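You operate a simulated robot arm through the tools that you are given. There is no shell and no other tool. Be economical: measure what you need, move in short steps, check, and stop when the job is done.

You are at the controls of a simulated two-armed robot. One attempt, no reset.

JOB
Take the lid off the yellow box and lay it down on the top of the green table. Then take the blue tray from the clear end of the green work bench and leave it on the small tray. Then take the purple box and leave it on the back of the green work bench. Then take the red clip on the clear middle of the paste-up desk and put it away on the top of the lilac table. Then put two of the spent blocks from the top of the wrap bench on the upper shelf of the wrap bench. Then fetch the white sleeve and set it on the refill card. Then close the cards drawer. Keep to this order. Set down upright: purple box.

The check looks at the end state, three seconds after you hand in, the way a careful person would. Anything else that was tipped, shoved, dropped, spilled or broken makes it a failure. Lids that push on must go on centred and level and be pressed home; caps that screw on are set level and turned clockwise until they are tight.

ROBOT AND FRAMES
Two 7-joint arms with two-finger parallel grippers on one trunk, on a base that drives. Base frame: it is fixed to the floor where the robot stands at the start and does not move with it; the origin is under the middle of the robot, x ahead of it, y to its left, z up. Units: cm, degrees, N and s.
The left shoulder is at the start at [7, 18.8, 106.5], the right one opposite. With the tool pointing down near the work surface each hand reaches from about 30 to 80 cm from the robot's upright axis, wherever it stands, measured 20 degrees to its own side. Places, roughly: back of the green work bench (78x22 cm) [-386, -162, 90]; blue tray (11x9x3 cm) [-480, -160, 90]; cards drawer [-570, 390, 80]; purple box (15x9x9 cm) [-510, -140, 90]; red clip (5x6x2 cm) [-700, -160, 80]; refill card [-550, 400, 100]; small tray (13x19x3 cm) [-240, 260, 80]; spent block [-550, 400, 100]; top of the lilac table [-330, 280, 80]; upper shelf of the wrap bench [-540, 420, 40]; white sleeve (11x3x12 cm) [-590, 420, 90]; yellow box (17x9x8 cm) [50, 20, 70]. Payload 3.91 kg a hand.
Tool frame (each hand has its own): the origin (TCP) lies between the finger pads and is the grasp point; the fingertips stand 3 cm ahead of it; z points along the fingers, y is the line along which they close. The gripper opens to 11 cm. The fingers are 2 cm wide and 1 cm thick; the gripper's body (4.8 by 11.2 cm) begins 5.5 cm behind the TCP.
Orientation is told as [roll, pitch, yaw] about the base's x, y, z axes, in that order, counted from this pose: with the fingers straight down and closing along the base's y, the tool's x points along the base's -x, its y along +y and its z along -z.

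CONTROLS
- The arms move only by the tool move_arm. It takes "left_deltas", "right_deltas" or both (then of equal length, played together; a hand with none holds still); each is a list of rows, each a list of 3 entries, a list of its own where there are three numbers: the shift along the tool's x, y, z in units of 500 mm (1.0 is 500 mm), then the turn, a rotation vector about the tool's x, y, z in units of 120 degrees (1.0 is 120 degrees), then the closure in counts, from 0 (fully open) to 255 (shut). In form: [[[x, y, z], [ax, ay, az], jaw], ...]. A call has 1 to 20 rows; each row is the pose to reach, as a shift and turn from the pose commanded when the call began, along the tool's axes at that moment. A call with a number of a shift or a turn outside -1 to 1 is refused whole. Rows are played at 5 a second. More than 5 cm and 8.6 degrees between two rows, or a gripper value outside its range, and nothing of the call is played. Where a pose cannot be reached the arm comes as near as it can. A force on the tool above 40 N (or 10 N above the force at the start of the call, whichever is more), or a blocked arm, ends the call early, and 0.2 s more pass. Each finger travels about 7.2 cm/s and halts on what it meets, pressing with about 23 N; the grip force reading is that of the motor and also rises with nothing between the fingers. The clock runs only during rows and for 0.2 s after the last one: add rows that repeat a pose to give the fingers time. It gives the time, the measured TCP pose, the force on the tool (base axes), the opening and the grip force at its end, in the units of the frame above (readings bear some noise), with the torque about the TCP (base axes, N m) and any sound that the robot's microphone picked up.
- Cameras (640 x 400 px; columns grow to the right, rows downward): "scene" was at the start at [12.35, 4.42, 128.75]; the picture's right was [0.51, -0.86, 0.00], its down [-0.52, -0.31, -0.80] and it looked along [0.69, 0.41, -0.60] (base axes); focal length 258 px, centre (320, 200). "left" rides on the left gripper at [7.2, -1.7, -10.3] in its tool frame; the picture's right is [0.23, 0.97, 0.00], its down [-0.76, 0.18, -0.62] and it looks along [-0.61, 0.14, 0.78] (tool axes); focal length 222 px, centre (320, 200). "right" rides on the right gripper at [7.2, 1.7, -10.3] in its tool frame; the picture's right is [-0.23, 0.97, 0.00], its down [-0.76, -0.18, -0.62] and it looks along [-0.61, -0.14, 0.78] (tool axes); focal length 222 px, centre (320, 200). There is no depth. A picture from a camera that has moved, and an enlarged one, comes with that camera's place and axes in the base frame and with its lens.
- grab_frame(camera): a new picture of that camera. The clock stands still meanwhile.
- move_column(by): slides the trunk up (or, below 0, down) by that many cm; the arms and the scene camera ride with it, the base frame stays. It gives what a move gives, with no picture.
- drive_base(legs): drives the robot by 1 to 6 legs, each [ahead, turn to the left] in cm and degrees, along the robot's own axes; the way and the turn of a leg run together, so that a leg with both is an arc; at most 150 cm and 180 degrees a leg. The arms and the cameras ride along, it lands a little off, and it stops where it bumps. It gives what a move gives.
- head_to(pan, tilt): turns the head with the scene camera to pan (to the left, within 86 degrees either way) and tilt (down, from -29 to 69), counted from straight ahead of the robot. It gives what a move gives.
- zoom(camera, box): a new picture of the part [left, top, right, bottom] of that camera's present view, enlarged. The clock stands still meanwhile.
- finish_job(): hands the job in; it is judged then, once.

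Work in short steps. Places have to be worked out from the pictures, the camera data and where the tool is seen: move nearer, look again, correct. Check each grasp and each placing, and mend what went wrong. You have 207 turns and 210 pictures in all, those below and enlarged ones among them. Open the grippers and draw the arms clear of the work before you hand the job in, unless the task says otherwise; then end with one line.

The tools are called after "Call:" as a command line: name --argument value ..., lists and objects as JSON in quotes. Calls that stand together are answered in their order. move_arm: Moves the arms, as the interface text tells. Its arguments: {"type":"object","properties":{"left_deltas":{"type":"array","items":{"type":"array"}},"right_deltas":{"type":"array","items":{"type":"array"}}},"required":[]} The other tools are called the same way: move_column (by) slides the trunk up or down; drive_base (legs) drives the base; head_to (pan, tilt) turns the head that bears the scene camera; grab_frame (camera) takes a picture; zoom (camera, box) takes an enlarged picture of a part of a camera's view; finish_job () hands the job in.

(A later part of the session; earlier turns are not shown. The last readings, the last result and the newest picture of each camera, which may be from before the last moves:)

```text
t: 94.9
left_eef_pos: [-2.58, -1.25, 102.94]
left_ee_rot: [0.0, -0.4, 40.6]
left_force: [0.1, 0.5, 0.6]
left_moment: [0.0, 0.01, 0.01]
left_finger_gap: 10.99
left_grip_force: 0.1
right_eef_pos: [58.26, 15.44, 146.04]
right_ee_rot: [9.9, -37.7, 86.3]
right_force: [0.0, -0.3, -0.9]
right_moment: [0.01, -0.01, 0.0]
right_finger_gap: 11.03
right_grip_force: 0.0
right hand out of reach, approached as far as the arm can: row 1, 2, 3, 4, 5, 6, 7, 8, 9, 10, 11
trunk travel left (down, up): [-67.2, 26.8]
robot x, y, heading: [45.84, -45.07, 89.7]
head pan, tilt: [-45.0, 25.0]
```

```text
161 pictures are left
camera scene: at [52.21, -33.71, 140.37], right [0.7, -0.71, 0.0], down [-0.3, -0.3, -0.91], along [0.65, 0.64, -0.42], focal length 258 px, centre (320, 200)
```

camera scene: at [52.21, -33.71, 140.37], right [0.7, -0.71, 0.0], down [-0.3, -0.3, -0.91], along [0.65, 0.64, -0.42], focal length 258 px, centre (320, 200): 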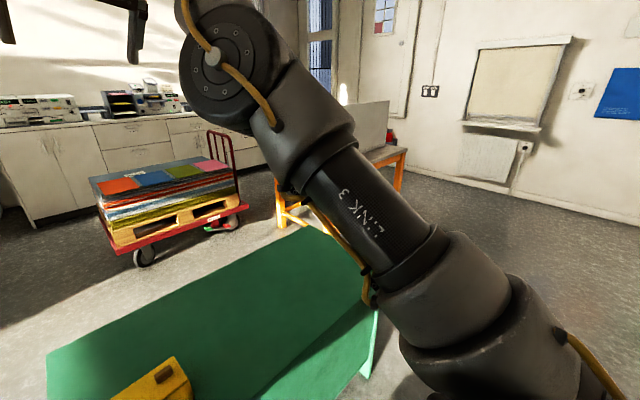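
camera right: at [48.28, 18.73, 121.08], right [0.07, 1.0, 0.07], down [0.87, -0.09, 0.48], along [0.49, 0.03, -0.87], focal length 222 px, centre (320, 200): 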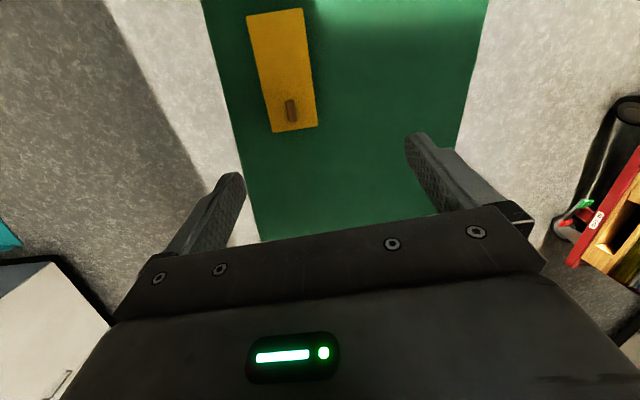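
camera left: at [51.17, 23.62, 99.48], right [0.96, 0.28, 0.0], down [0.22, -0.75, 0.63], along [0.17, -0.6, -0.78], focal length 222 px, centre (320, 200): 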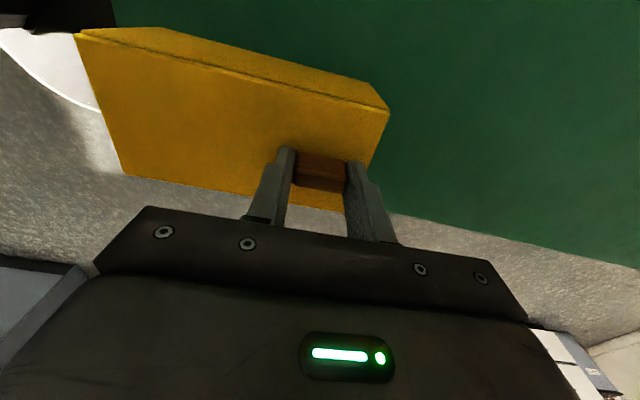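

Right arm's shoulder is flipped but likes inboard poses; that suits holding the box from its near end with the robot at the table's other corner. I drive there: (-8, 39), heading -65.

Call:
drive_base --legs '[[0, 90], [60, 0], [0, -90], [84, 0], [0, -155]]'

Call:
head_to --pan 50 --tilt 40

Call:
grab_frame --camera "scene"

```text
t: 116.5
left_eef_pos: [53.79, 16.8, 103.12]
left_ee_rot: [0.0, -0.5, -120.4]
left_force: [0.2, -0.2, 0.0]
left_moment: [0.0, -0.01, 0.0]
left_finger_gap: 11.02
left_grip_force: 0.0
right_eef_pos: [1.84, -18.9, 146.19]
right_ee_rot: [9.9, -37.6, -74.6]
right_force: [-0.3, -0.2, -0.1]
right_moment: [0.01, 0.04, 0.02]
right_finger_gap: 11.01
right_grip_force: 0.1
trunk travel left (down, up): [-67.2, 26.8]
robot x, y, heading: [-6.03, 42.46, -71.5]
head pan, tilt: [-45.0, 25.0]
```

```text
t: 118.2
left_eef_pos: [53.75, 16.71, 103.14]
left_ee_rot: [-0.1, -0.4, -120.4]
left_force: [0.2, -0.2, -0.8]
left_moment: [-0.01, 0.01, 0.01]
left_finger_gap: 10.99
left_grip_force: 0.1
right_eef_pos: [1.91, -18.91, 146.14]
right_ee_rot: [9.8, -37.8, -74.6]
right_force: [0.0, -0.1, 0.2]
right_moment: [0.03, 0.02, 0.01]
right_finger_gap: 11.0
right_grip_force: 0.0
trunk travel left (down, up): [-67.2, 26.8]
robot x, y, heading: [-6.35, 42.63, -71.4]
head pan, tilt: [50.0, 40.0]
```

```text
160 pictures are left
camera scene: at [3.16, 34.63, 138.04], right [-0.36, -0.93, 0.0], down [-0.6, 0.23, -0.77], along [0.71, -0.28, -0.64], focal length 258 px, centre (320, 200)
```

scene: 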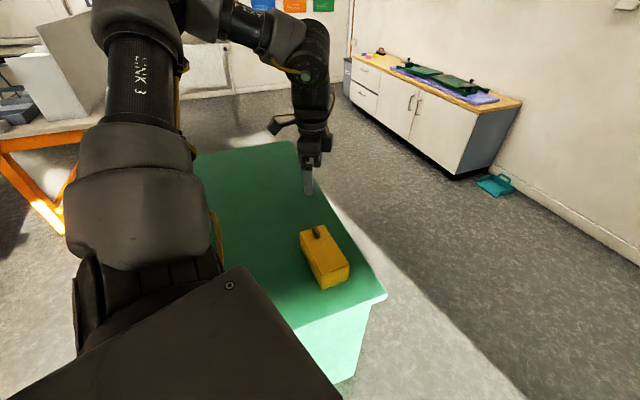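

The left hand happens to be right over the knob. Now I bring the right hand round toward the box's near end, yawing it to point along +x.

Call:
move_arm --right_deltas '[[[0.062, 0.024, 0.041], [-0.042, 0.009, -0.054], 0], [[0.123, 0.047, 0.082], [-0.085, 0.018, -0.108], 0], [[0.185, 0.071, 0.123], [-0.127, 0.028, -0.161], 0], [[0.246, 0.094, 0.164], [-0.169, 0.037, -0.215], 0], [[0.308, 0.118, 0.206], [-0.212, 0.046, -0.269], 0], [[0.369, 0.141, 0.247], [-0.254, 0.055, -0.323], 0], [[0.431, 0.165, 0.288], [-0.296, 0.065, -0.376], 0], [[0.492, 0.188, 0.329], [-0.339, 0.074, -0.43], 0], [[0.554, 0.212, 0.37], [-0.381, 0.083, -0.484], 0]]'

Call:
head_to --pan 20 --tilt 40

Call:
grab_frame --camera "scene"

```text
t: 119.6
left_eef_pos: [53.97, 16.73, 102.94]
left_ee_rot: [-0.1, -0.3, -120.4]
left_force: [0.1, -0.8, 0.2]
left_moment: [0.0, -0.01, 0.01]
left_finger_gap: 11.0
left_grip_force: 0.0
right_eef_pos: [14.43, -15.29, 133.88]
right_ee_rot: [12.9, -32.3, -27.3]
right_force: [13.9, 7.7, 0.4]
right_moment: [-0.44, 0.92, -1.63]
right_finger_gap: 11.02
right_grip_force: 0.0
right hand out of reach, approached as far as the arm can: row 1, 2, 3, 4, 5, 6, 7
trunk travel left (down, up): [-67.2, 26.8]
robot x, y, heading: [-6.28, 42.78, -71.4]
head pan, tilt: [50.0, 40.0]
stopped in row 7 (right hand): the force on the tool passed its limit at 100 N (the readings are from after the stop); the commanded pose is now the measured one
```

```text
t: 120.5
left_eef_pos: [53.84, 16.76, 103.04]
left_ee_rot: [0.0, -0.3, -120.4]
left_force: [-0.2, 1.0, 0.4]
left_moment: [0.01, 0.01, -0.02]
left_finger_gap: 11.02
left_grip_force: 0.0
right_eef_pos: [14.37, -15.24, 133.93]
right_ee_rot: [12.7, -32.2, -27.1]
right_force: [25.6, 14.9, 0.6]
right_moment: [-0.83, 1.7, -2.96]
right_finger_gap: 11.0
right_grip_force: 0.0
trunk travel left (down, up): [-67.2, 26.8]
robot x, y, heading: [-6.51, 42.45, -71.4]
head pan, tilt: [20.0, 40.0]
```

```text
159 pictures are left
camera scene: at [0.57, 31.09, 138.04], right [-0.78, -0.63, 0.0], down [-0.4, 0.5, -0.77], along [0.48, -0.6, -0.64], focal length 258 px, centre (320, 200)
```

scene: 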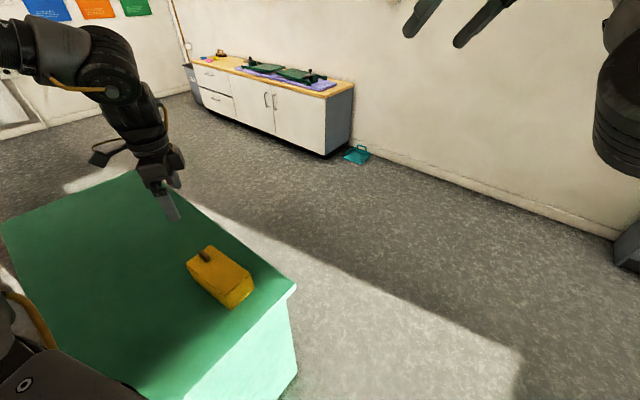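

The wrist camera arm collides with its own forearm on positive yaw; I must rotate the other way. First unwind.

Call:
move_arm --right_deltas '[[[0, 0, 0], [0.035, -0.012, 0.054], 0], [[0, 0, 0], [0.07, -0.024, 0.108], 0], [[0, 0, 0], [0.105, -0.036, 0.161], 0], [[0, 0, 0], [0.139, -0.049, 0.215], 0], [[0, 0, 0], [0.174, -0.061, 0.269], 0], [[0, 0, 0], [0.209, -0.073, 0.323], 0], [[0, 0, 0], [0.209, -0.073, 0.323], 0]]'

```text
t: 122.2
left_eef_pos: [53.82, 16.7, 103.08]
left_ee_rot: [0.0, -0.3, -120.3]
left_force: [0.4, 0.3, -0.6]
left_moment: [0.02, 0.0, 0.0]
left_finger_gap: 10.99
left_grip_force: 0.0
right_eef_pos: [13.19, -13.9, 138.93]
right_ee_rot: [11.4, -29.9, -73.6]
right_force: [0.1, 0.3, -0.2]
right_moment: [-0.01, 0.0, -0.03]
right_finger_gap: 11.01
right_grip_force: 0.0
right hand out of reach, approached as far as the arm can: row 1, 2, 3, 4, 5, 6, 7
trunk travel left (down, up): [-67.2, 26.8]
robot x, y, heading: [-6.37, 42.48, -71.2]
head pan, tilt: [20.0, 40.0]
```

Now level the right tool, then continue turning clockwise.

Call:
move_arm --right_deltas '[[[0, 0, 0], [0.024, 0.062, 0], 0], [[0, 0, 0], [0.048, 0.125, 0], 0], [[0, 0, 0], [0.071, 0.187, 0], 0], [[0, 0, 0], [0.095, 0.249, 0], 0], [[0, 0, 0], [0.095, 0.249, 0], 0]]'

Call:
move_arm --right_deltas '[[[0, 0, 0], [0, 0, 0.068], 0], [[0, 0, 0], [0, 0, 0.136], 0], [[0, 0, 0], [0, 0, 0.204], 0], [[0, 0, 0], [0, 0, 0.272], 0], [[0, 0, 0], [0, 0, 0.34], 0], [[0, 0, 0], [0, 0, 0.408], 0], [[0, 0, 0], [0, 0, 0.476], 0], [[0, 0, 0], [0, 0, 0.544], 0], [[0, 0, 0], [0, 0, 0.612], 0]]'

Call:
grab_frame --camera "scene"

```text
t: 123.3
left_eef_pos: [54.04, 16.7, 102.96]
left_ee_rot: [-0.1, -0.4, -120.5]
left_force: [0.1, -0.1, -0.6]
left_moment: [0.0, 0.04, 0.04]
left_finger_gap: 11.01
left_grip_force: 0.2
right_eef_pos: [11.74, -9.79, 137.23]
right_ee_rot: [0.0, -2.7, -70.8]
right_force: [-0.7, -0.6, 0.1]
right_moment: [0.01, 0.02, -0.01]
right_finger_gap: 11.02
right_grip_force: 0.0
right hand out of reach, approached as far as the arm can: row 2, 3, 4, 5
trunk travel left (down, up): [-67.2, 26.8]
robot x, y, heading: [-6.07, 42.8, -71.2]
head pan, tilt: [20.0, 40.0]
```

```text
t: 125.3
left_eef_pos: [53.78, 16.68, 103.12]
left_ee_rot: [0.0, -0.5, -120.5]
left_force: [1.0, 1.4, -0.5]
left_moment: [-0.02, -0.01, 0.02]
left_finger_gap: 11.0
left_grip_force: 0.2
right_eef_pos: [11.81, -9.8, 137.28]
right_ee_rot: [2.7, -0.7, -144.2]
right_force: [-0.2, 0.4, -0.1]
right_moment: [0.0, -0.02, -0.03]
right_finger_gap: 11.03
right_grip_force: 0.1
trunk travel left (down, up): [-67.2, 26.8]
robot x, y, heading: [-6.58, 42.22, -71.1]
head pan, tilt: [20.0, 40.0]
```

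```text
158 pictures are left
camera scene: at [0.56, 31.1, 138.04], right [-0.78, -0.62, 0.0], down [-0.4, 0.5, -0.77], along [0.48, -0.6, -0.64], focal length 258 px, centre (320, 200)
```

scene: 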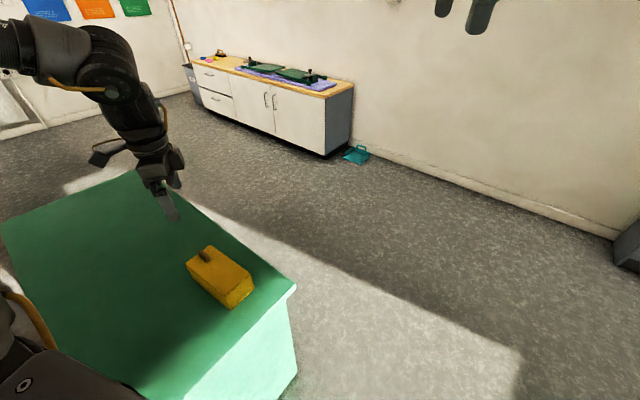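

Reachable now. Continue yaw to -180 while moving halfway toward the near end of the box.

Call:
move_arm --right_deltas '[[[0.041, -0.02, 0.06], [0, 0, 0.05], 0], [[0.082, -0.039, 0.12], [0, 0, 0.1], 0], [[0.123, -0.059, 0.185], [0, 0, 0.15], 0], [[0.164, -0.079, 0.247], [0, 0, 0.2], 0], [[0.205, -0.098, 0.31], [0, 0, 0.25], 0], [[0.246, -0.118, 0.37], [0, 0, 0.3], 0], [[0.246, -0.118, 0.37], [0, 0, 0.3], 0]]'

Call:
grab_frame --camera "scene"

```text
t: 127.0
left_eef_pos: [53.91, 16.61, 103.08]
left_ee_rot: [-0.1, -0.3, -120.4]
left_force: [0.2, 0.6, -0.9]
left_moment: [0.01, -0.01, 0.01]
left_finger_gap: 10.99
left_grip_force: 0.1
right_eef_pos: [18.87, -3.5, 123.58]
right_ee_rot: [1.7, 2.3, 178.2]
right_force: [0.0, -1.1, -0.2]
right_moment: [-0.02, -0.03, 0.03]
right_finger_gap: 10.98
right_grip_force: 0.1
right hand out of reach, approached as far as the arm can: row 4, 5, 6, 7
trunk travel left (down, up): [-67.2, 26.8]
robot x, y, heading: [-5.9, 42.57, -71.5]
head pan, tilt: [20.0, 40.0]
```

```text
157 pictures are left
camera scene: at [0.61, 31.14, 138.04], right [-0.78, -0.62, 0.0], down [-0.4, 0.5, -0.77], along [0.48, -0.6, -0.64], focal length 258 px, centre (320, 200)
```

scene: 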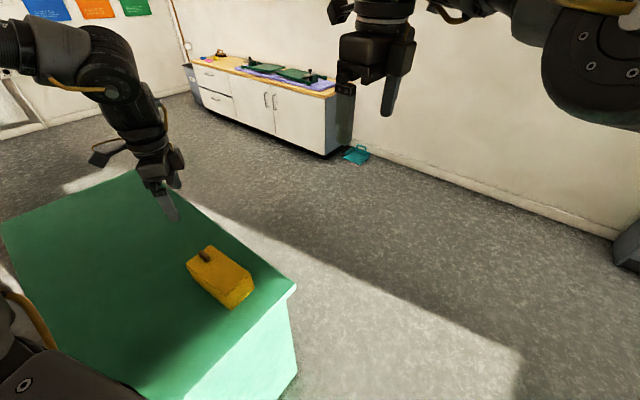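

Now tilt the right tool toward +x while descending to the approach point.

Call:
move_arm --right_deltas '[[[0.01, -0.03, 0.07], [0, 0.05, 0], 0], [[0.02, -0.07, 0.14], [0, 0.1, 0], 0], [[0.04, -0.11, 0.21], [0, 0.15, 0], 0], [[0.06, -0.15, 0.28], [0, 0.2, 0], 0], [[0.08, -0.19, 0.35], [0, 0.25, 0], 0], [[0.1, -0.22, 0.42], [0, 0.3, 0], 0], [[0.12, -0.26, 0.49], [0, 0.35, 0], 0], [[0.13, -0.3, 0.56], [0, 0.4, 0], 0], [[0.14, -0.33, 0.63], [0, 0.45, 0], 0], [[0.15, -0.356, 0.7], [0, 0.5, 0], 0]]'

Call:
grab_frame --camera "scene"

```text
t: 129.2
left_eef_pos: [53.95, 16.66, 102.89]
left_ee_rot: [-0.1, -0.3, -120.2]
left_force: [0.7, -0.4, -0.5]
left_moment: [0.01, 0.06, 0.01]
left_finger_gap: 10.98
left_grip_force: 0.1
right_eef_pos: [29.19, -4.06, 107.69]
right_ee_rot: [-25.4, 46.1, -171.0]
right_force: [-0.4, -0.8, 1.2]
right_moment: [0.0, 0.06, 0.03]
right_finger_gap: 11.01
right_grip_force: 0.0
right hand out of reach, approached as far as the arm can: row 1, 2, 3, 4, 5, 6, 7, 8, 9, 10
trunk travel left (down, up): [-67.2, 26.8]
robot x, y, heading: [-6.07, 42.39, -71.4]
head pan, tilt: [20.0, 40.0]
```

```text
156 pictures are left
camera scene: at [0.67, 30.83, 138.0], right [-0.78, -0.62, 0.0], down [-0.4, 0.5, -0.76], along [0.48, -0.6, -0.64], focal length 258 px, centre (320, 200)
```

scene: 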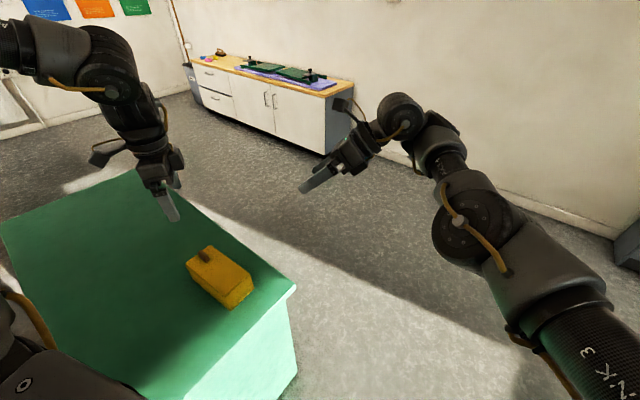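

The right hand now points at the table. I straighten its aim along +x and move to the approach point (30, 15, 86).

Call:
move_arm --right_deltas '[[[-0.033, -0.023, 0.061], [-0.034, 0.015, 0.002], 0], [[-0.066, -0.045, 0.122], [-0.068, 0.031, 0.005], 0], [[-0.099, -0.068, 0.183], [-0.102, 0.046, 0.007], 0], [[-0.131, -0.09, 0.244], [-0.135, 0.062, 0.01], 0], [[-0.164, -0.113, 0.304], [-0.169, 0.078, 0.012], 0], [[-0.197, -0.136, 0.365], [-0.203, 0.093, 0.014], 0], [[-0.23, -0.158, 0.426], [-0.237, 0.109, 0.017], 0], [[-0.263, -0.181, 0.487], [-0.271, 0.124, 0.019], 0], [[-0.263, -0.181, 0.487], [-0.271, 0.124, 0.019], 0]]'

Call:
grab_frame --camera "scene"

```text
t: 131.2
left_eef_pos: [53.8, 16.6, 103.08]
left_ee_rot: [0.0, -0.4, -120.4]
left_force: [0.1, 0.5, 0.2]
left_moment: [0.01, -0.01, 0.0]
left_finger_gap: 11.0
left_grip_force: 0.1
right_eef_pos: [28.82, -2.85, 103.6]
right_ee_rot: [-30.9, 46.0, -173.8]
right_force: [0.2, -0.4, 0.1]
right_moment: [-0.01, 0.02, 0.01]
right_finger_gap: 11.01
right_grip_force: 0.2
right hand out of reach, approached as far as the arm can: row 1, 2, 3, 4, 5, 6, 7, 8, 9
trunk travel left (down, up): [-67.2, 26.8]
robot x, y, heading: [-6.03, 42.8, -71.5]
head pan, tilt: [20.0, 40.0]
```

```text
155 pictures are left
camera scene: at [0.58, 31.07, 138.04], right [-0.78, -0.62, 0.0], down [-0.4, 0.5, -0.77], along [0.48, -0.6, -0.64], focal length 258 px, centre (320, 200)
```

scene: 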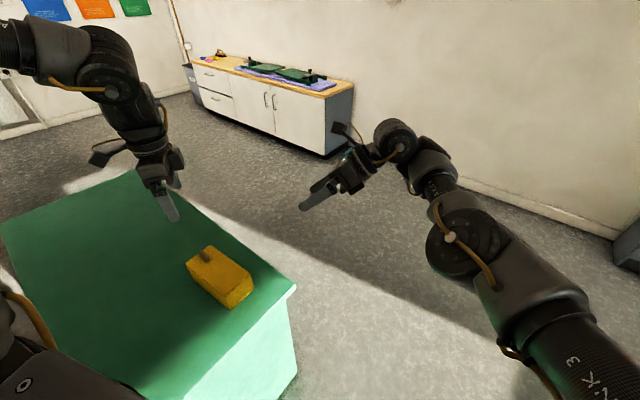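

The right arm's shoulder is flipped against a limit. I'll do a careful un-flip: raise and pull back over the shoulder, then swing outboard high. First back to the high near-body pose.

Call:
move_arm --right_deltas '[[[-0.009, -0.056, -0.065], [-0.028, -0.043, 0], 0], [[-0.018, -0.113, -0.13], [-0.057, -0.085, 0], 0], [[-0.028, -0.169, -0.195], [-0.086, -0.128, 0], 0], [[-0.037, -0.226, -0.26], [-0.114, -0.17, 0], 0], [[-0.046, -0.282, -0.325], [-0.143, -0.213, 0], 0], [[-0.055, -0.339, -0.39], [-0.171, -0.255, 0], 0], [[-0.065, -0.395, -0.454], [-0.2, -0.298, 0], 0], [[-0.074, -0.452, -0.519], [-0.228, -0.34, 0], 0], [[-0.083, -0.508, -0.584], [-0.257, -0.383, 0], 0], [[-0.092, -0.565, -0.65], [-0.257, -0.383, 0], 0], [[-0.102, -0.621, -0.714], [-0.257, -0.383, 0], 0], [[-0.111, -0.678, -0.78], [-0.257, -0.383, 0], 0], [[-0.12, -0.734, -0.844], [-0.257, -0.383, 0], 0]]'

```text
t: 133.9
left_eef_pos: [53.65, 16.73, 103.12]
left_ee_rot: [0.0, -0.3, -120.4]
left_force: [-0.1, -0.2, 1.0]
left_moment: [-0.02, -0.03, 0.02]
left_finger_gap: 11.0
left_grip_force: 0.1
right_eef_pos: [-15.59, 1.97, 141.67]
right_ee_rot: [6.0, 1.7, -163.4]
right_force: [-0.6, -0.3, 0.1]
right_moment: [0.02, 0.0, 0.02]
right_finger_gap: 11.01
right_grip_force: 0.1
right hand out of reach, approached as far as the arm can: row 1, 2, 3, 4, 5, 6, 7, 8, 9, 10, 11, 12, 13
trunk travel left (down, up): [-67.2, 26.8]
robot x, y, heading: [-6.33, 42.48, -71.4]
head pan, tilt: [20.0, 40.0]
```

Now pull in high over the shoulder, then outboard.

Call:
move_arm --right_deltas '[[[-0.02, -0.08, -0.06], [0, 0, 0], 0], [[-0.05, -0.16, -0.11], [0, 0, 0], 0], [[-0.07, -0.24, -0.14], [0, 0, 0], 0], [[-0.1, -0.32, -0.14], [0, 0, 0], 0], [[-0.12, -0.4, -0.14], [0, 0, 0], 0], [[-0.15, -0.464, -0.14], [0, 0, 0], 0], [[-0.23, -0.464, -0.14], [0, 0, 0], 0], [[-0.31, -0.46, -0.14], [0, 0, 0], 0], [[-0.39, -0.46, -0.14], [0, 0, 0], 0], [[-0.47, -0.45, -0.14], [0, 0, 0], 0], [[-0.55, -0.45, -0.14], [0, 0, 0], 0]]'

Call:
head_to --pan -60 --tilt 10

Call:
grab_frame --camera "scene"

```text
refused: row 1 steps farther than a row can; nothing moved
```

```text
t: 135.5
left_eef_pos: [53.75, 16.77, 103.08]
left_ee_rot: [0.0, -0.3, -120.4]
left_force: [-0.5, 0.5, -0.1]
left_moment: [0.0, -0.02, 0.02]
left_finger_gap: 11.01
left_grip_force: 0.1
right_eef_pos: [-15.19, 2.0, 141.75]
right_ee_rot: [5.9, 1.7, -163.4]
right_force: [0.0, 1.0, 0.0]
right_moment: [-0.01, 0.02, -0.01]
right_finger_gap: 10.98
right_grip_force: 0.0
trunk travel left (down, up): [-67.2, 26.8]
robot x, y, heading: [-6.27, 42.5, -71.3]
head pan, tilt: [-60.0, 10.0]
```

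```text
154 pictures are left
camera scene: at [-10.92, 30.75, 142.81], right [-0.75, 0.66, 0.0], down [0.11, 0.13, -0.98], along [-0.65, -0.74, -0.17], focal length 258 px, centre (320, 200)
```

scene: 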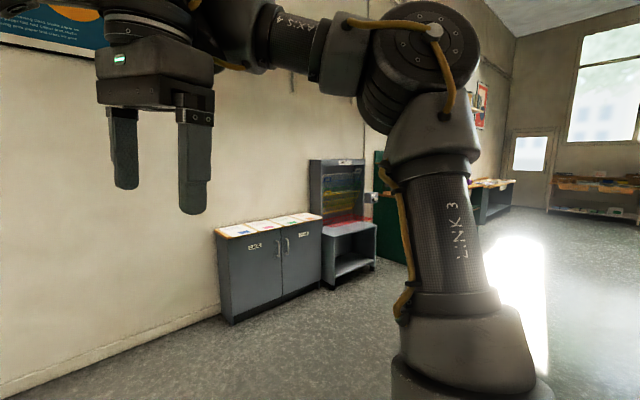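

The upper arm is vertical now, as on the left. I probe several small directions in one go to find free motion.

Call:
move_arm --right_deltas '[[[0, 0, 0.06], [0, 0, 0], 0]]'

Call:
move_arm --right_deltas '[[[0, 0, 0], [0, 0, 0.06], 0]]'

Call:
move_arm --right_deltas '[[[0, 0, 0], [0, 0, -0.06], 0]]'

Call:
move_arm --right_deltas '[[[0, 0.06, 0], [0, 0, 0], 0]]'

Call:
move_arm --right_deltas '[[[-0.06, 0, 0], [0, 0, 0], 0]]'

Call:
move_arm --right_deltas '[[[0.06, 0, 0], [0, 0, 0], 0]]'

Call:
move_arm --right_deltas '[[[0, 0, -0.06], [0, 0, 0], 0]]'

```text
t: 135.9
left_eef_pos: [53.83, 16.62, 103.1]
left_ee_rot: [0.0, -0.3, -120.4]
left_force: [-0.5, -0.4, -0.2]
left_moment: [-0.01, 0.02, 0.0]
left_finger_gap: 11.01
left_grip_force: 0.0
right_eef_pos: [-14.68, 1.43, 141.64]
right_ee_rot: [5.9, 1.5, -163.5]
right_force: [-0.2, -0.7, -0.3]
right_moment: [0.01, 0.03, -0.02]
right_finger_gap: 10.99
right_grip_force: 0.1
right hand out of reach, approached as far as the arm can: row 1
trunk travel left (down, up): [-67.2, 26.8]
robot x, y, heading: [-6.25, 42.29, -71.3]
head pan, tilt: [-60.0, 10.0]
```

```text
t: 136.3
left_eef_pos: [53.95, 16.68, 103.06]
left_ee_rot: [0.0, -0.4, -120.4]
left_force: [0.2, 0.5, 0.2]
left_moment: [0.0, 0.03, 0.02]
left_finger_gap: 11.02
left_grip_force: 0.0
right_eef_pos: [-14.73, 1.63, 141.74]
right_ee_rot: [5.8, 2.2, -170.7]
right_force: [-0.4, 0.4, 0.0]
right_moment: [-0.03, -0.05, 0.01]
right_finger_gap: 11.01
right_grip_force: 0.1
trunk travel left (down, up): [-67.2, 26.8]
robot x, y, heading: [-5.96, 42.47, -71.5]
head pan, tilt: [-60.0, 10.0]
```

```text
t: 136.7
left_eef_pos: [53.93, 16.67, 103.05]
left_ee_rot: [0.0, -0.4, -120.5]
left_force: [-0.5, -1.0, 0.0]
left_moment: [-0.02, -0.01, -0.01]
left_finger_gap: 11.01
left_grip_force: 0.1
right_eef_pos: [-13.55, 2.82, 141.74]
right_ee_rot: [6.1, 1.4, -163.4]
right_force: [0.1, -1.1, 0.1]
right_moment: [-0.01, 0.01, 0.0]
right_finger_gap: 11.0
right_grip_force: 0.1
right hand out of reach, approached as far as the arm can: row 1
trunk travel left (down, up): [-67.2, 26.8]
robot x, y, heading: [-6.42, 42.56, -71.3]
head pan, tilt: [-60.0, 10.0]
```

```text
t: 137.1
left_eef_pos: [53.79, 16.43, 103.14]
left_ee_rot: [-0.1, -0.3, -120.4]
left_force: [0.2, 1.0, -0.4]
left_moment: [0.06, 0.02, -0.03]
left_finger_gap: 11.03
left_grip_force: 0.1
right_eef_pos: [-12.77, -0.45, 142.04]
right_ee_rot: [6.0, 1.5, -163.4]
right_force: [0.9, 0.2, 0.4]
right_moment: [0.01, 0.0, 0.01]
right_finger_gap: 11.0
right_grip_force: 0.0
trunk travel left (down, up): [-67.2, 26.8]
robot x, y, heading: [-6.39, 42.23, -71.2]
head pan, tilt: [-60.0, 10.0]
```

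```text
t: 137.5
left_eef_pos: [53.64, 16.72, 103.1]
left_ee_rot: [0.0, -0.3, -120.3]
left_force: [0.4, -0.3, -0.1]
left_moment: [0.0, 0.01, -0.02]
left_finger_gap: 11.03
left_grip_force: 0.1
right_eef_pos: [-14.19, 0.19, 142.05]
right_ee_rot: [6.3, 1.7, -163.4]
right_force: [0.5, -0.4, 0.0]
right_moment: [0.02, -0.01, 0.01]
right_finger_gap: 11.01
right_grip_force: 0.1
right hand out of reach, approached as far as the arm can: row 1
trunk travel left (down, up): [-67.2, 26.8]
robot x, y, heading: [-6.16, 42.53, -71.7]
head pan, tilt: [-60.0, 10.0]
```

```text
t: 137.9
left_eef_pos: [54.04, 16.76, 102.87]
left_ee_rot: [0.0, -0.4, -120.3]
left_force: [0.3, -0.4, -0.1]
left_moment: [-0.02, 0.06, 0.0]
left_finger_gap: 11.01
left_grip_force: 0.0
right_eef_pos: [-10.64, 1.09, 142.16]
right_ee_rot: [6.2, 1.4, -163.4]
right_force: [1.0, -0.3, 0.1]
right_moment: [0.0, 0.03, 0.02]
right_finger_gap: 11.01
right_grip_force: 0.0
trunk travel left (down, up): [-67.2, 26.8]
robot x, y, heading: [-5.98, 42.57, -71.3]
head pan, tilt: [-60.0, 10.0]
```

```text
t: 138.3
left_eef_pos: [53.7, 16.79, 103.14]
left_ee_rot: [0.1, -0.3, -120.4]
left_force: [-0.2, -0.4, 0.5]
left_moment: [0.01, 0.0, 0.01]
left_finger_gap: 10.99
left_grip_force: 0.1
right_eef_pos: [-11.26, 1.66, 145.35]
right_ee_rot: [6.2, 1.6, -163.5]
right_force: [-0.5, 0.4, 0.4]
right_moment: [-0.01, -0.01, 0.0]
right_finger_gap: 11.0
right_grip_force: 0.2
trunk travel left (down, up): [-67.2, 26.8]
robot x, y, heading: [-6.2, 42.54, -71.4]
head pan, tilt: [-60.0, 10.0]
```

Down, outboard and counter-clockwise are blocked; clockwise is free. I wind clockwise in stages and test down/outboard at each stage.

Call:
move_arm --right_deltas '[[[0, 0, 0], [0, 0, 0.07], 0], [[0, 0, 0], [0, 0, 0.14], 0], [[0, 0, 0], [0, 0, 0.21], 0], [[0, 0, 0], [0, 0, 0.28], 0], [[0, 0, 0], [0, 0, 0.35], 0], [[0, 0, 0], [0, 0, 0.42], 0]]'

Call:
move_arm --right_deltas '[[[0, 0, 0.08], [0, 0, 0], 0], [[0, 0, 0.16], [0, 0, 0], 0]]'

Call:
move_arm --right_deltas '[[[0, 0, 0], [0, 0, 0.07], 0], [[0, 0, 0], [0, 0, 0.14], 0], [[0, 0, 0], [0, 0, 0.21], 0], [[0, 0, 0], [0, 0, 0.28], 0], [[0, 0, 0], [0, 0, 0.35], 0], [[0, 0, 0], [0, 0, 0.42], 0]]'

Call:
move_arm --right_deltas '[[[0, 0, 0.08], [0, 0, 0], 0], [[0, 0, 0.16], [0, 0, 0], 0]]'

Call:
grab_frame --camera "scene"

```text
t: 139.7
left_eef_pos: [53.78, 16.71, 103.06]
left_ee_rot: [0.0, -0.4, -120.4]
left_force: [-1.5, -0.4, -0.9]
left_moment: [0.0, -0.01, -0.03]
left_finger_gap: 10.99
left_grip_force: 0.0
right_eef_pos: [-11.3, 1.43, 145.07]
right_ee_rot: [2.8, 5.8, 146.1]
right_force: [0.1, 0.0, 0.0]
right_moment: [0.02, -0.03, 0.04]
right_finger_gap: 11.0
right_grip_force: 0.1
trunk travel left (down, up): [-67.2, 26.8]
robot x, y, heading: [-6.42, 42.52, -71.3]
head pan, tilt: [-60.0, 10.0]
```

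```text
t: 140.3
left_eef_pos: [53.89, 16.7, 103.15]
left_ee_rot: [0.1, -0.3, -120.4]
left_force: [-0.3, -0.2, -0.6]
left_moment: [0.02, -0.01, 0.01]
left_finger_gap: 10.99
left_grip_force: 0.1
right_eef_pos: [-10.55, 1.85, 141.54]
right_ee_rot: [2.7, 5.6, 146.2]
right_force: [0.8, 0.8, -0.5]
right_moment: [-0.03, 0.03, -0.01]
right_finger_gap: 10.99
right_grip_force: 0.1
right hand out of reach, approached as far as the arm can: row 1, 2
trunk travel left (down, up): [-67.2, 26.8]
robot x, y, heading: [-6.65, 42.56, -70.9]
head pan, tilt: [-60.0, 10.0]
```

```text
t: 141.7
left_eef_pos: [53.83, 16.76, 103.13]
left_ee_rot: [0.0, -0.3, -120.4]
left_force: [-0.4, -0.5, 0.1]
left_moment: [0.02, -0.01, 0.01]
left_finger_gap: 11.02
left_grip_force: 0.0
right_eef_pos: [-10.92, 1.95, 141.51]
right_ee_rot: [-2.7, 5.6, 95.3]
right_force: [-0.4, -0.5, 0.2]
right_moment: [0.0, 0.03, 0.01]
right_finger_gap: 10.99
right_grip_force: 0.1
trunk travel left (down, up): [-67.2, 26.8]
robot x, y, heading: [-6.35, 42.33, -71.2]
head pan, tilt: [-60.0, 10.0]
```

```text
t: 142.3
left_eef_pos: [53.91, 16.74, 103.08]
left_ee_rot: [0.0, -0.2, -120.4]
left_force: [0.4, -0.8, 0.3]
left_moment: [0.01, 0.03, 0.05]
left_finger_gap: 11.0
left_grip_force: 0.1
right_eef_pos: [-10.89, 2.07, 141.44]
right_ee_rot: [-2.6, 5.7, 95.5]
right_force: [-1.0, 0.5, -0.5]
right_moment: [0.01, 0.0, 0.03]
right_finger_gap: 11.01
right_grip_force: 0.0
right hand out of reach, approached as far as the arm can: row 1, 2
trunk travel left (down, up): [-67.2, 26.8]
robot x, y, heading: [-6.02, 42.8, -71.3]
head pan, tilt: [-60.0, 10.0]
```

```text
153 pictures are left
camera scene: at [-10.91, 30.75, 142.81], right [-0.75, 0.66, 0.0], down [0.11, 0.13, -0.98], along [-0.65, -0.74, -0.17], focal length 258 px, centre (320, 200)
```

scene: 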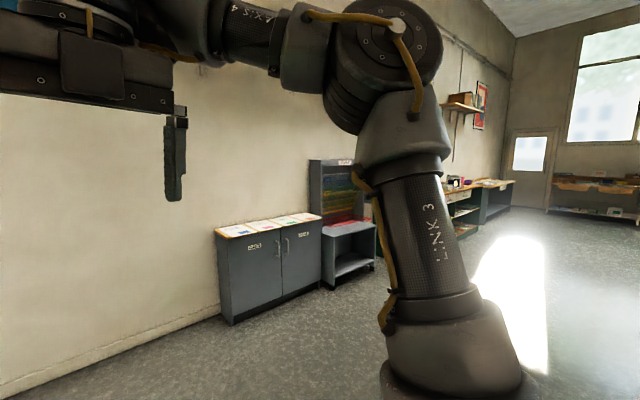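

The block looks like the wrist-bend limit. I tilt the tool 45° forward to relieve it, then try outboard and down.

Call:
move_arm --right_deltas '[[[0, 0, 0], [0.0, 0.065, 0], 0], [[0, 0, 0], [0, 0.13, 0], 0], [[0, 0, 0], [0, 0.195, 0], 0], [[0, 0, 0], [0, 0.26, 0], 0], [[0, 0, 0], [0, 0.325, 0], 0], [[0, 0, 0], [0, 0.38, 0], 0]]'

Call:
move_arm --right_deltas '[[[-0.044, 0.05, 0.044], [0, 0, 0], 0], [[-0.088, 0.1, 0.088], [0, 0, 0], 0], [[-0.132, 0.15, 0.132], [0, 0, 0], 0], [[-0.177, 0.2, 0.177], [0, 0, 0], 0], [[-0.221, 0.25, 0.221], [0, 0, 0], 0], [[-0.265, 0.3, 0.265], [0, 0, 0], 0], [[-0.31, 0.35, 0.31], [0, 0, 0], 0], [[-0.354, 0.4, 0.354], [0, 0, 0], 0]]'

Call:
grab_frame --camera "scene"

```text
t: 143.7
left_eef_pos: [53.85, 16.65, 103.18]
left_ee_rot: [0.0, -0.4, -120.4]
left_force: [-0.2, -0.5, 0.2]
left_moment: [-0.02, -0.01, -0.01]
left_finger_gap: 10.99
left_grip_force: 0.0
right_eef_pos: [3.65, 5.33, 155.63]
right_ee_rot: [-6.4, 43.8, 93.3]
right_force: [-0.4, 0.7, -0.6]
right_moment: [0.01, 0.04, -0.01]
right_finger_gap: 11.0
right_grip_force: 0.2
right hand out of reach, approached as far as the arm can: row 1, 2, 3, 4, 5, 6
trunk travel left (down, up): [-67.2, 26.8]
robot x, y, heading: [-6.4, 42.17, -71.4]
head pan, tilt: [-60.0, 10.0]
```

```text
t: 145.5
left_eef_pos: [53.72, 16.69, 103.0]
left_ee_rot: [0.0, -0.3, -120.4]
left_force: [0.1, -1.0, 0.1]
left_moment: [-0.01, 0.01, -0.01]
left_finger_gap: 10.98
left_grip_force: 0.1
right_eef_pos: [3.52, 5.13, 155.68]
right_ee_rot: [-6.4, 43.8, 93.3]
right_force: [0.1, 0.7, 0.8]
right_moment: [-0.01, 0.03, -0.01]
right_finger_gap: 11.01
right_grip_force: 0.0
right hand out of reach, approached as far as the arm can: row 1, 2, 3, 4, 5, 6, 7, 8
trunk travel left (down, up): [-67.2, 26.8]
robot x, y, heading: [-6.25, 42.25, -71.4]
head pan, tilt: [-60.0, 10.0]
```

```text
152 pictures are left
camera scene: at [-10.88, 30.76, 142.81], right [-0.75, 0.66, 0.0], down [0.11, 0.13, -0.98], along [-0.65, -0.74, -0.17], focal length 258 px, centre (320, 200)
```

scene: 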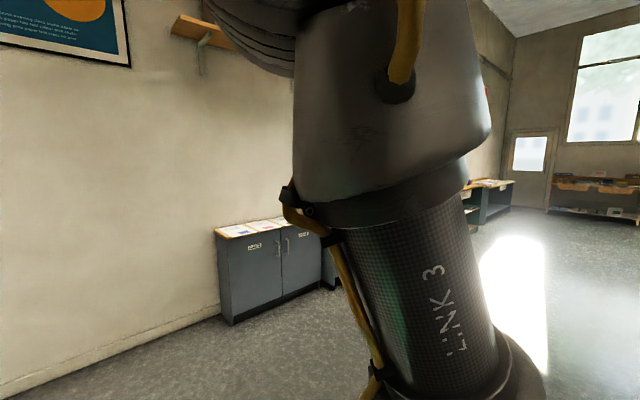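

Forward tilt is worse; test tilting the other way (toward the body), then down/outboard.

Call:
move_arm --right_deltas '[[[0, 0, 0], [0.0, -0.065, 0], 0], [[0, 0, 0], [0, -0.13, 0], 0], [[0, 0, 0], [0, -0.195, 0], 0], [[0, 0.0, 0], [0, -0.26, 0], 0], [[0, 0, 0], [0, -0.325, 0], 0], [[0, 0, 0], [0, -0.39, 0], 0], [[0, 0, 0], [0, -0.45, 0], 0], [[0, 0, 0], [0, -0.51, 0], 0], [[0, 0, 0], [0, -0.57, 0], 0]]'

Call:
move_arm --right_deltas '[[[0, 0.08, 0], [0, 0, 0], 0], [[0, 0.16, 0], [0, 0, 0], 0]]'

Call:
move_arm --right_deltas '[[[0.02, 0, 0.08], [0, 0, 0], 0], [[0.04, 0, 0.16], [0, 0, 0], 0]]'

Call:
grab_frame --camera "scene"

```text
t: 147.5
left_eef_pos: [53.64, 16.27, 103.16]
left_ee_rot: [0.0, 0.0, -120.4]
left_force: [-0.2, 0.6, 0.7]
left_moment: [0.03, -0.03, 0.0]
left_finger_gap: 11.0
left_grip_force: 0.0
right_eef_pos: [-0.99, 3.15, 143.93]
right_ee_rot: [-5.3, -24.6, 99.8]
right_force: [-0.1, -0.7, -0.5]
right_moment: [0.07, -0.04, -0.02]
right_finger_gap: 11.0
right_grip_force: 0.0
right hand out of reach, approached as far as the arm can: row 4, 5, 6, 7, 8, 9
trunk travel left (down, up): [-67.2, 26.8]
robot x, y, heading: [-6.4, 42.28, -71.1]
head pan, tilt: [-60.0, 10.0]
```

```text
t: 148.1
left_eef_pos: [53.48, 16.61, 103.16]
left_ee_rot: [0.2, -0.1, -120.4]
left_force: [-0.2, 0.7, 0.3]
left_moment: [-0.01, 0.01, -0.01]
left_finger_gap: 10.99
left_grip_force: 0.1
right_eef_pos: [-9.09, 2.1, 143.1]
right_ee_rot: [-5.3, -24.4, 99.9]
right_force: [-0.8, 0.3, 1.2]
right_moment: [0.0, -0.06, -0.02]
right_finger_gap: 11.01
right_grip_force: 0.0
trunk travel left (down, up): [-67.2, 26.8]
robot x, y, heading: [-6.33, 42.28, -71.4]
head pan, tilt: [-60.0, 10.0]
```

```text
t: 148.7
left_eef_pos: [53.85, 16.66, 103.26]
left_ee_rot: [0.1, -0.3, -120.4]
left_force: [0.7, -0.6, 0.8]
left_moment: [0.03, -0.01, 0.02]
left_finger_gap: 11.01
left_grip_force: 0.0
right_eef_pos: [-8.14, 3.8, 135.15]
right_ee_rot: [-5.2, -24.4, 99.9]
right_force: [-0.2, 0.2, -0.1]
right_moment: [0.0, 0.02, -0.02]
right_finger_gap: 11.0
right_grip_force: 0.1
trunk travel left (down, up): [-67.2, 26.8]
robot x, y, heading: [-6.33, 42.31, -71.3]
head pan, tilt: [-60.0, 10.0]
```

```text
151 pictures are left
camera scene: at [-11.01, 30.79, 142.82], right [-0.75, 0.66, 0.0], down [0.12, 0.13, -0.98], along [-0.65, -0.74, -0.17], focal length 258 px, centre (320, 200)
```

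scene: 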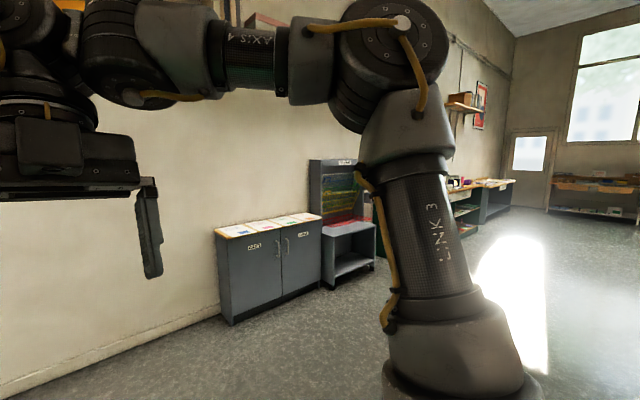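

Tilting back frees the arm: the 24° back tilt moved freely. I carry on outboard and down with this tilt, to the mirror of the left arm's pose.

Call:
move_arm --right_deltas '[[[0.045, 0.055, 0.044], [0, 0, 0], 0], [[0.09, 0.11, 0.087], [0, 0, 0], 0], [[0.135, 0.166, 0.131], [0, 0, 0], 0], [[0.18, 0.221, 0.175], [0, 0, 0], 0], [[0.225, 0.276, 0.218], [0, 0, 0], 0], [[0.27, 0.332, 0.262], [0, 0, 0], 0], [[0.316, 0.387, 0.305], [0, 0, 0], 0], [[0.361, 0.442, 0.349], [0, 0, 0], 0], [[0.406, 0.497, 0.393], [0, 0, 0], 0], [[0.451, 0.553, 0.436], [0, 0, 0], 0], [[0.496, 0.608, 0.48], [0, 0, 0], 0]]'

Call:
grab_frame --camera "scene"

```text
t: 151.1
left_eef_pos: [53.69, 16.62, 103.2]
left_ee_rot: [0.2, -0.1, -120.4]
left_force: [-0.7, -1.7, 0.6]
left_moment: [0.05, 0.0, 0.02]
left_finger_gap: 11.0
left_grip_force: 0.0
right_eef_pos: [-34.01, -12.52, 100.37]
right_ee_rot: [-5.2, -24.4, 100.0]
right_force: [0.4, -0.1, -0.3]
right_moment: [0.02, 0.04, 0.0]
right_finger_gap: 10.99
right_grip_force: 0.1
trunk travel left (down, up): [-67.2, 26.8]
robot x, y, heading: [-6.26, 42.67, -71.4]
head pan, tilt: [-60.0, 10.0]
```

```text
150 pictures are left
camera scene: at [-11.09, 30.56, 142.79], right [-0.75, 0.66, 0.0], down [0.12, 0.13, -0.98], along [-0.65, -0.74, -0.18], focal length 258 px, centre (320, 200)
```

scene: 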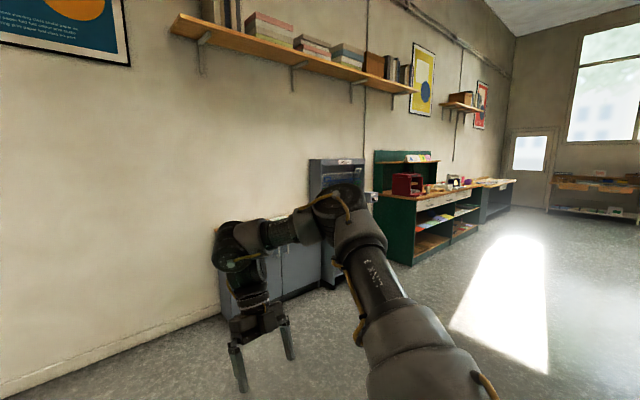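

The right arm is free and in a good posture. Level it and unwind the yaw back toward 0 relative.

Call:
move_arm --right_deltas '[[[0, 0, 0], [-0.01, 0.05, 0], 0], [[0, 0, 0], [-0.02, 0.1, 0], 0], [[0, 0, 0], [-0.03, 0.15, 0], 0], [[0, 0, 0], [-0.043, 0.203, 0], 0]]'

Call:
move_arm --right_deltas '[[[0, 0, 0], [0, 0, -0.07], 0], [[0, 0, 0], [0, 0, -0.14], 0], [[0, 0, 0], [0, 0, -0.21], 0], [[0, 0, 0], [0, 0, -0.28], 0], [[0, 0, 0], [0, 0, -0.35], 0], [[0, 0, 0], [0, 0, -0.42], 0], [[0, 0, 0], [0, 0, -0.49], 0], [[0, 0, 0], [0, 0, -0.56], 0], [[0, 0, 0], [0, 0, -0.63], 0], [[0, 0, 0], [0, 0, -0.7], 0]]'

Call:
move_arm --right_deltas '[[[0, 0, 0], [0, 0, -0.07], 0], [[0, 0, 0], [0, 0, -0.14], 0], [[0, 0, 0], [0, 0, -0.21], 0], [[0, 0, 0], [0, 0, -0.28], 0], [[0, 0, 0], [0, 0, -0.35], 0], [[0, 0, 0], [0, 0, -0.42], 0], [[0, 0, 0], [0, 0, -0.49], 0], [[0, 0, 0], [0, 0, -0.56], 0], [[0, 0, 0], [0, 0, -0.63], 0], [[0, 0, 0], [0, 0, -0.7], 0]]'

```text
t: 152.1
left_eef_pos: [53.72, 16.87, 103.19]
left_ee_rot: [0.1, -0.4, -120.4]
left_force: [-0.3, -0.8, 0.0]
left_moment: [-0.02, 0.0, -0.04]
left_finger_gap: 10.99
left_grip_force: 0.1
right_eef_pos: [-33.86, -12.51, 100.67]
right_ee_rot: [0.3, 0.1, 98.8]
right_force: [-0.2, 0.1, -0.4]
right_moment: [-0.02, -0.03, -0.02]
right_finger_gap: 11.03
right_grip_force: 0.1
trunk travel left (down, up): [-67.2, 26.8]
robot x, y, heading: [-6.18, 42.33, -71.5]
head pan, tilt: [-60.0, 10.0]
```

```text
t: 154.3
left_eef_pos: [53.68, 16.69, 102.98]
left_ee_rot: [0.0, -0.2, -120.4]
left_force: [0.0, -0.4, 0.0]
left_moment: [-0.01, -0.02, 0.0]
left_finger_gap: 11.0
left_grip_force: 0.0
right_eef_pos: [-33.88, -12.72, 100.7]
right_ee_rot: [0.0, -0.2, -177.1]
right_force: [0.1, 0.6, 0.7]
right_moment: [0.02, -0.02, -0.01]
right_finger_gap: 11.0
right_grip_force: 0.0
trunk travel left (down, up): [-67.2, 26.8]
robot x, y, heading: [-6.16, 42.38, -71.2]
head pan, tilt: [-60.0, 10.0]
```

```text
t: 156.5
left_eef_pos: [53.92, 16.65, 102.99]
left_ee_rot: [0.0, -0.3, -120.4]
left_force: [-0.3, -0.2, 0.8]
left_moment: [0.02, 0.0, -0.01]
left_finger_gap: 11.01
left_grip_force: 0.1
right_eef_pos: [-26.42, -6.0, 99.62]
right_ee_rot: [-0.7, 0.4, -93.0]
right_force: [0.2, 0.2, 0.9]
right_moment: [0.03, 0.0, -0.01]
right_finger_gap: 11.02
right_grip_force: 0.0
right hand out of reach, approached as far as the arm can: row 8, 9, 10
trunk travel left (down, up): [-67.2, 26.8]
robot x, y, heading: [-6.22, 42.0, -71.1]
head pan, tilt: [-60.0, 10.0]
```

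Level works; the yaw-range for this arm is clockwise side (rel −45…−190), which contains what I need. Now bring the right hand to (22, 8) with yaw 180.

Call:
move_arm --right_deltas '[[[0.027, 0.079, -0.013], [0, 0, 0.06], 0], [[0.055, 0.157, -0.027], [0, 0, 0.121], 0], [[0.082, 0.236, -0.04], [0, 0, 0.181], 0], [[0.11, 0.315, -0.053], [0, 0, 0.242], 0], [[0.137, 0.393, -0.067], [0, 0, 0.302], 0], [[0.165, 0.472, -0.08], [0, 0, 0.363], 0], [[0.192, 0.551, -0.093], [0, 0, 0.423], 0], [[0.22, 0.629, -0.107], [0, 0, 0.483], 0], [[0.247, 0.708, -0.12], [0, 0, 0.544], 0], [[0.275, 0.787, -0.133], [0, 0, 0.604], 0], [[0.302, 0.865, -0.147], [0, 0, 0.665], 0], [[0.33, 0.944, -0.16], [0, 0, 0.725], 0]]'

Call:
head_to --pan 20 --tilt 40

Call:
grab_frame --camera "scene"

```text
t: 159.1
left_eef_pos: [54.07, 16.86, 103.0]
left_ee_rot: [0.0, -0.5, -120.4]
left_force: [0.0, -0.5, -0.3]
left_moment: [0.0, 0.0, -0.02]
left_finger_gap: 11.0
left_grip_force: 0.0
right_eef_pos: [21.87, 8.27, 107.63]
right_ee_rot: [-0.1, -0.3, 179.4]
right_force: [0.3, -0.7, 0.3]
right_moment: [-0.01, 0.01, 0.03]
right_finger_gap: 10.98
right_grip_force: 0.0
trunk travel left (down, up): [-67.2, 26.8]
robot x, y, heading: [-6.03, 42.59, -71.4]
head pan, tilt: [-60.0, 10.0]
```

```text
t: 160.6
left_eef_pos: [53.85, 16.75, 103.03]
left_ee_rot: [0.0, -0.3, -120.3]
left_force: [0.3, 0.9, -0.4]
left_moment: [0.01, -0.01, 0.0]
left_finger_gap: 11.01
left_grip_force: 0.1
right_eef_pos: [21.81, 8.06, 107.51]
right_ee_rot: [0.0, -0.2, 179.7]
right_force: [0.2, -0.2, 0.8]
right_moment: [0.04, 0.0, 0.04]
right_finger_gap: 11.01
right_grip_force: 0.1
trunk travel left (down, up): [-67.2, 26.8]
robot x, y, heading: [-5.97, 42.87, -71.4]
head pan, tilt: [20.0, 40.0]
```

```text
149 pictures are left
camera scene: at [0.58, 31.1, 138.04], right [-0.78, -0.62, 0.0], down [-0.4, 0.5, -0.77], along [0.48, -0.6, -0.64], focal length 258 px, centre (320, 200)
```

scene: 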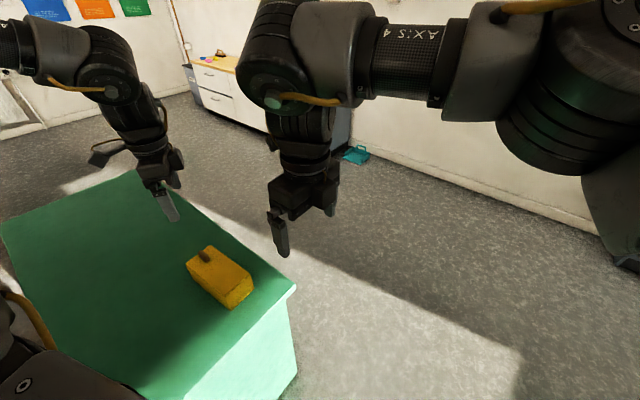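

Both arms are well placed. Now tilt the right tool 60° toward +x while approaching.

Call:
move_arm --right_deltas '[[[0.02, -0.01, 0.03], [0, 0.0625, 0], 0], [[0.04, -0.02, 0.06], [0, 0.125, 0], 0], [[0.07, -0.03, 0.09], [0, 0.1875, 0], 0], [[0.09, -0.04, 0.12], [0, 0.25, 0], 0], [[0.11, -0.05, 0.15], [0, 0.3125, 0], 0], [[0.13, -0.06, 0.18], [0, 0.375, 0], 0], [[0.15, -0.07, 0.21], [0, 0.4375, 0], 0], [[0.18, -0.08, 0.25], [0, 0.5, 0], 0], [[0.18, -0.08, 0.25], [0, 0.5, 0], 0]]'

Call:
grab_frame --camera "scene"

Call:
grab_frame --camera "right"

```text
t: 162.6
left_eef_pos: [53.72, 16.71, 103.09]
left_ee_rot: [0.0, -0.4, -120.4]
left_force: [0.6, -0.3, -0.5]
left_moment: [-0.01, -0.01, -0.01]
left_finger_gap: 11.01
left_grip_force: 0.0
right_eef_pos: [30.62, 12.02, 94.79]
right_ee_rot: [0.2, 59.6, 179.8]
right_force: [0.2, -0.4, -0.2]
right_moment: [-0.01, -0.02, -0.03]
right_finger_gap: 10.98
right_grip_force: 0.1
trunk travel left (down, up): [-67.2, 26.8]
robot x, y, heading: [-6.14, 42.46, -71.2]
head pan, tilt: [20.0, 40.0]
```

```text
148 pictures are left
camera scene: at [0.57, 31.15, 138.04], right [-0.78, -0.62, 0.0], down [-0.4, 0.5, -0.77], along [0.48, -0.6, -0.64], focal length 258 px, centre (320, 200)
```

scene: 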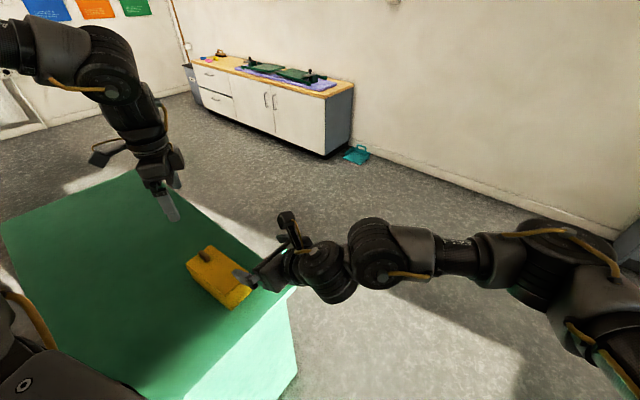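

```text
147 pictures are left
camera right: at [25.36, 10.5, 106.3], right [-0.12, -0.97, -0.2], down [-0.92, 0.18, -0.34], along [0.37, 0.14, -0.92], focal length 222 px, centre (320, 200)
```

right: 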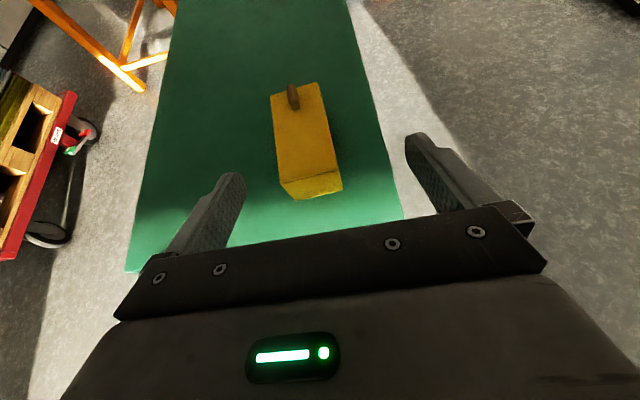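

Superb. Near edge of the box at (39.6, 15.4), yaw ≈4°. Move to a pre-grasp 11 cm back along the tool axis.

Call:
move_arm --right_deltas '[[[-0.055, -0.015, 0.045], [0.007, 0, -0.004], 0], [[-0.11, -0.03, 0.09], [0.014, 0, -0.008], 0], [[-0.165, -0.045, 0.135], [0.02, 0, -0.012], 0], [[-0.215, -0.06, 0.18], [0.027, 0, -0.015], 0], [[-0.215, -0.06, 0.18], [0.027, 0, -0.015], 0]]'

Call:
grab_frame --camera "right"

```text
t: 163.8
left_eef_pos: [53.8, 16.65, 103.11]
left_ee_rot: [0.0, -0.4, -120.4]
left_force: [1.0, 0.3, -0.8]
left_moment: [0.0, -0.04, -0.01]
left_finger_gap: 10.99
left_grip_force: 0.0
right_eef_pos: [32.82, 15.04, 80.86]
right_ee_rot: [0.0, 59.7, -176.6]
right_force: [0.3, 0.5, 0.4]
right_moment: [0.02, 0.03, 0.02]
right_finger_gap: 11.0
right_grip_force: 0.1
trunk travel left (down, up): [-67.2, 26.8]
robot x, y, heading: [-6.19, 42.58, -71.4]
head pan, tilt: [20.0, 40.0]
```

```text
146 pictures are left
camera right: at [27.71, 13.23, 92.42], right [-0.05, -0.98, -0.2], down [-0.93, 0.12, -0.34], along [0.36, 0.16, -0.92], focal length 222 px, centre (320, 200)
```

right: 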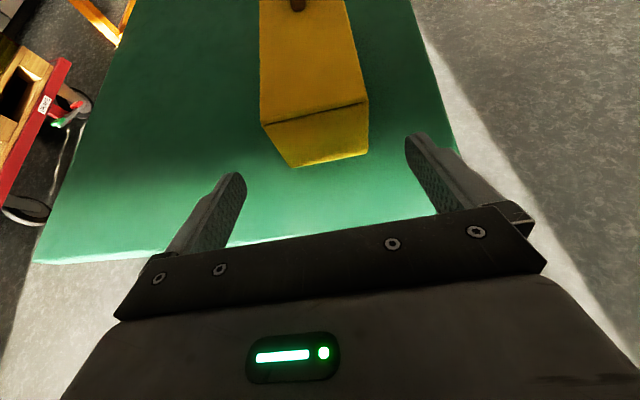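

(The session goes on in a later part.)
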